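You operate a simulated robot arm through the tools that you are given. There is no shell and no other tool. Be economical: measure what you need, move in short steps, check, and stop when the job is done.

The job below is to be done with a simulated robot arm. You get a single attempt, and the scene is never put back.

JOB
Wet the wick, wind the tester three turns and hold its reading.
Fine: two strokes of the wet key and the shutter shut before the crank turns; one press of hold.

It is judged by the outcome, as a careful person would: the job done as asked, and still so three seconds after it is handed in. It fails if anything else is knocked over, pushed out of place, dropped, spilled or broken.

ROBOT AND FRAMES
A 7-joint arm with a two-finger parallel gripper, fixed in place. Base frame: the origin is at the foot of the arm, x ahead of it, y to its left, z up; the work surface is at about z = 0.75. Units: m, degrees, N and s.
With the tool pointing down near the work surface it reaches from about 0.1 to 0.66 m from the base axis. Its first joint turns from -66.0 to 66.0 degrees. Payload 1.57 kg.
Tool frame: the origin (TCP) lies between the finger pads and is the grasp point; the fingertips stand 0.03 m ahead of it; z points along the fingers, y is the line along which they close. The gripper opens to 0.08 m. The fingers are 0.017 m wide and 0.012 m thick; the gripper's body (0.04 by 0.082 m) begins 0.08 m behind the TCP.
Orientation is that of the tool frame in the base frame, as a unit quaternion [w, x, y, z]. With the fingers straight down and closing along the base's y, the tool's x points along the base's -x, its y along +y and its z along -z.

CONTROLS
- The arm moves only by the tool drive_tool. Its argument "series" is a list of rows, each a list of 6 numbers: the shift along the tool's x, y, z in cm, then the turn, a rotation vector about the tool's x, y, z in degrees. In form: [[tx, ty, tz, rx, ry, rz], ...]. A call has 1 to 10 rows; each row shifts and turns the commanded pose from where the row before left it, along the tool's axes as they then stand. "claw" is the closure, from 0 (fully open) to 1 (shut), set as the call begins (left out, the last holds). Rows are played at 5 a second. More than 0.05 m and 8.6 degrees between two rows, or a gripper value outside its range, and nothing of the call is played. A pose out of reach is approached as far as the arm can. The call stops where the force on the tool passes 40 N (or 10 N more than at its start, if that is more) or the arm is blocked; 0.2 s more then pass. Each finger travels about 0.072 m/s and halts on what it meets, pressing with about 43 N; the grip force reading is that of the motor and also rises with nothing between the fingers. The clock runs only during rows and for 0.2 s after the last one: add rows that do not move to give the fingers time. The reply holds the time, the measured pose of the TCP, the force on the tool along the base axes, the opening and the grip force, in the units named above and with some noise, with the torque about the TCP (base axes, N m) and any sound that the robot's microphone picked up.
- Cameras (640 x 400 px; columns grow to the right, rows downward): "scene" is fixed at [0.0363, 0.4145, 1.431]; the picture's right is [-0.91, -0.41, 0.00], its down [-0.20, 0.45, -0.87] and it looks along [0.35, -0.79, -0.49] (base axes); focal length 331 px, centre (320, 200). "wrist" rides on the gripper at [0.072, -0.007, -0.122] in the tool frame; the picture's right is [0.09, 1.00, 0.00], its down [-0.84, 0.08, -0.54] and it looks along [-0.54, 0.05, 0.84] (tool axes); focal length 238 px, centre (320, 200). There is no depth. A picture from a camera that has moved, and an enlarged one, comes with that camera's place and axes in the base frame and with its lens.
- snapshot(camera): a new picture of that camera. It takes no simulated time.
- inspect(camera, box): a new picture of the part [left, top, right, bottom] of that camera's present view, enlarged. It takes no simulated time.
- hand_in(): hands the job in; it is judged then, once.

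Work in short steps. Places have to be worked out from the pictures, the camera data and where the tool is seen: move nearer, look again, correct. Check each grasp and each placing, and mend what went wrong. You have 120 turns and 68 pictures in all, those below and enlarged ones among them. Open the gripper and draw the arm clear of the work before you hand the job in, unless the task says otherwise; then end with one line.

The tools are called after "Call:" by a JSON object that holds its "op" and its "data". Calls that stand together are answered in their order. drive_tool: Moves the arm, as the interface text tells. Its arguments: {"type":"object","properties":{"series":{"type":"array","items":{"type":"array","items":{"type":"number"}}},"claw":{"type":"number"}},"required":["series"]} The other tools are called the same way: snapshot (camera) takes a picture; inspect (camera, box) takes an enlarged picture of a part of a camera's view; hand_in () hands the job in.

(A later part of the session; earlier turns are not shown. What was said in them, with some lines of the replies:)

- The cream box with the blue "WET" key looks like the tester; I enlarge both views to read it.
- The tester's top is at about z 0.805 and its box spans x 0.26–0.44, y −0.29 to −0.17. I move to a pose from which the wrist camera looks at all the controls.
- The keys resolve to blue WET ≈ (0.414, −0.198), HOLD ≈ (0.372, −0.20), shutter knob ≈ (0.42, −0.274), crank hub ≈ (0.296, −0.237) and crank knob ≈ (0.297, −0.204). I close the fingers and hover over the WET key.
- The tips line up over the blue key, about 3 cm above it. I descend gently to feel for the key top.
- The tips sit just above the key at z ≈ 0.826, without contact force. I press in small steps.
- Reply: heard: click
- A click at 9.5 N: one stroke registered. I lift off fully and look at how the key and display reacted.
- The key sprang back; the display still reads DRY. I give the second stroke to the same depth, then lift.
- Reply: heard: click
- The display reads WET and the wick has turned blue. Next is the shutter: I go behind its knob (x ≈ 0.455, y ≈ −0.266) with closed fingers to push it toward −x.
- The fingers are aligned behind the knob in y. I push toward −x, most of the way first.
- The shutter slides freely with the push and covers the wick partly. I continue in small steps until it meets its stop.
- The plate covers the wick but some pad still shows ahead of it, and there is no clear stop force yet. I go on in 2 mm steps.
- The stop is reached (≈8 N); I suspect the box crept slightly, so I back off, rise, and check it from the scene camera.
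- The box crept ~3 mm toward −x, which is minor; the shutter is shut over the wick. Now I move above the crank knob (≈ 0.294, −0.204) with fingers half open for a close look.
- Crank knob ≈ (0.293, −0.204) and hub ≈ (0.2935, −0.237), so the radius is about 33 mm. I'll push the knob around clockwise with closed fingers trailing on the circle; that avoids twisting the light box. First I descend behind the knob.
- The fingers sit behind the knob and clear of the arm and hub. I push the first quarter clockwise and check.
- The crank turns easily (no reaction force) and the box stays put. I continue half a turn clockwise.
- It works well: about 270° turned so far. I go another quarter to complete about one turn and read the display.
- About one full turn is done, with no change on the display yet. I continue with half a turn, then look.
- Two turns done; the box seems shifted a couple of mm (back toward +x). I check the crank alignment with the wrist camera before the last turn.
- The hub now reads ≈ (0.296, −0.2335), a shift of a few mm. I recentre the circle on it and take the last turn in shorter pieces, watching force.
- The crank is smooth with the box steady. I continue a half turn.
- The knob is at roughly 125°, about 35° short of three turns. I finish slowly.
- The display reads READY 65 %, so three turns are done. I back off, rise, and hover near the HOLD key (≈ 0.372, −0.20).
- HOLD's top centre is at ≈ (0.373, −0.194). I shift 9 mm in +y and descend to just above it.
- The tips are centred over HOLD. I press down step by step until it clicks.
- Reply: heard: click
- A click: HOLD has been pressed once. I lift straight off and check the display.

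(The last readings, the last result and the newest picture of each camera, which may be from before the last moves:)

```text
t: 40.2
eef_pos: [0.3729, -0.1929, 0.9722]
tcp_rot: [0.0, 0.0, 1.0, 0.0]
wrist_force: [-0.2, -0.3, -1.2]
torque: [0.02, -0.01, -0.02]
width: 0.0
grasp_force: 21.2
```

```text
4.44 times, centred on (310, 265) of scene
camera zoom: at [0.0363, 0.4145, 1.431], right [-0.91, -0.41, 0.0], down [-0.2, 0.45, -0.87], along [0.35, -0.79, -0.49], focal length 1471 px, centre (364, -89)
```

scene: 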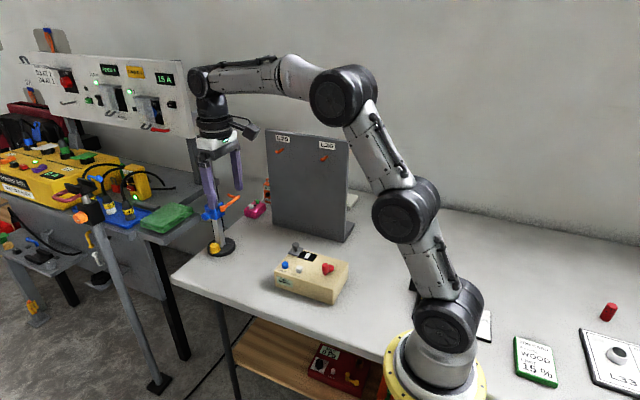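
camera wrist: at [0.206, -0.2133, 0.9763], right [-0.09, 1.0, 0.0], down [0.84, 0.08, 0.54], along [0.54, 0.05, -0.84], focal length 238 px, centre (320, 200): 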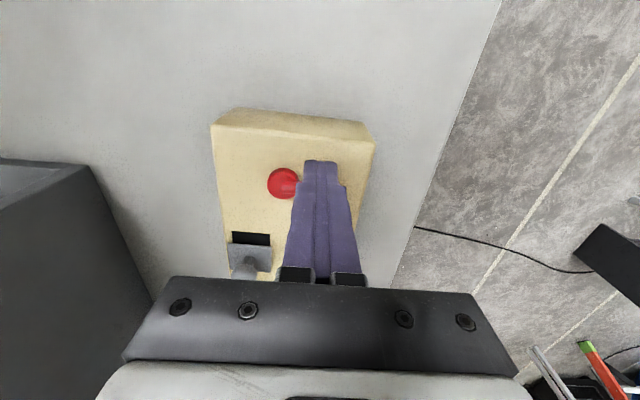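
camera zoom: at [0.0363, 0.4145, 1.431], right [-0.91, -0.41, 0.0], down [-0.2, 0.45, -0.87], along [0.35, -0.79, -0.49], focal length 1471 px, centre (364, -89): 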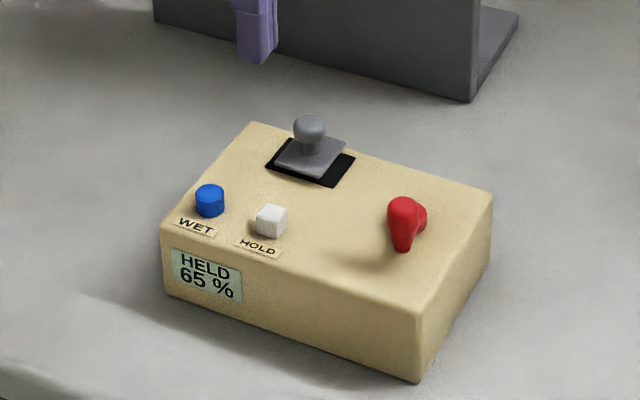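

The display shows HELD 65 %. I open the gripper and draw clear upward.

Call:
{"op": "drive_tool", "data": {"series": [[0, 0, -4, 0, 0, 0], [-2, 2, -3, 0, 0, 0], [-2, 2, -3, 0, 0, 0], [0, 0, 0, 0, 0, 0], [0, 0, 0, 0, 0, 0], [0, 0, 0, 0, 0, 0]], "claw": 0}}

Call:
{"op": "snapshot", "data": {"camera": "scene"}}

```text
t: 41.6
eef_pos: [0.4125, -0.1525, 1.0698]
tcp_rot: [0.0, 0.001, 1.0, 0.0]
wrist_force: [0.0, -0.1, 0.3]
torque: [-0.03, 0.03, -0.02]
width: 0.08
grasp_force: 0.1
```

```text
28 pictures are left
```

scene: 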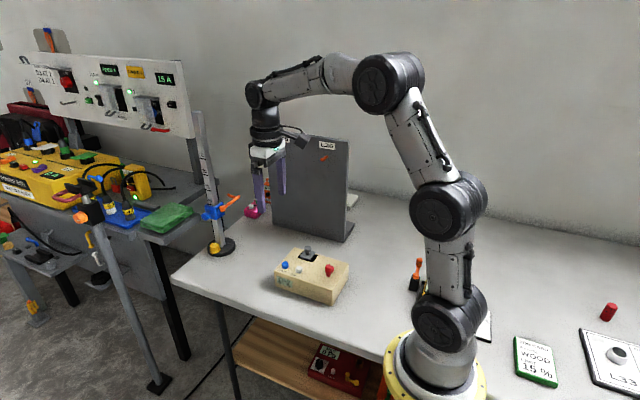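

The arm is clear, nothing else has been disturbed, and the reading is held, so I hand in.

Call:
{"op": "hand_in", "data": {}}

```text
The job is handed in.
```

The job is done and handed in: I gave the WET key two strokes, shut the shutter, wound the crank three turns clockwise and pressed HOLD once; the tester shows HELD 65 %, and its box shifted a few millimetres on the bench along the way.
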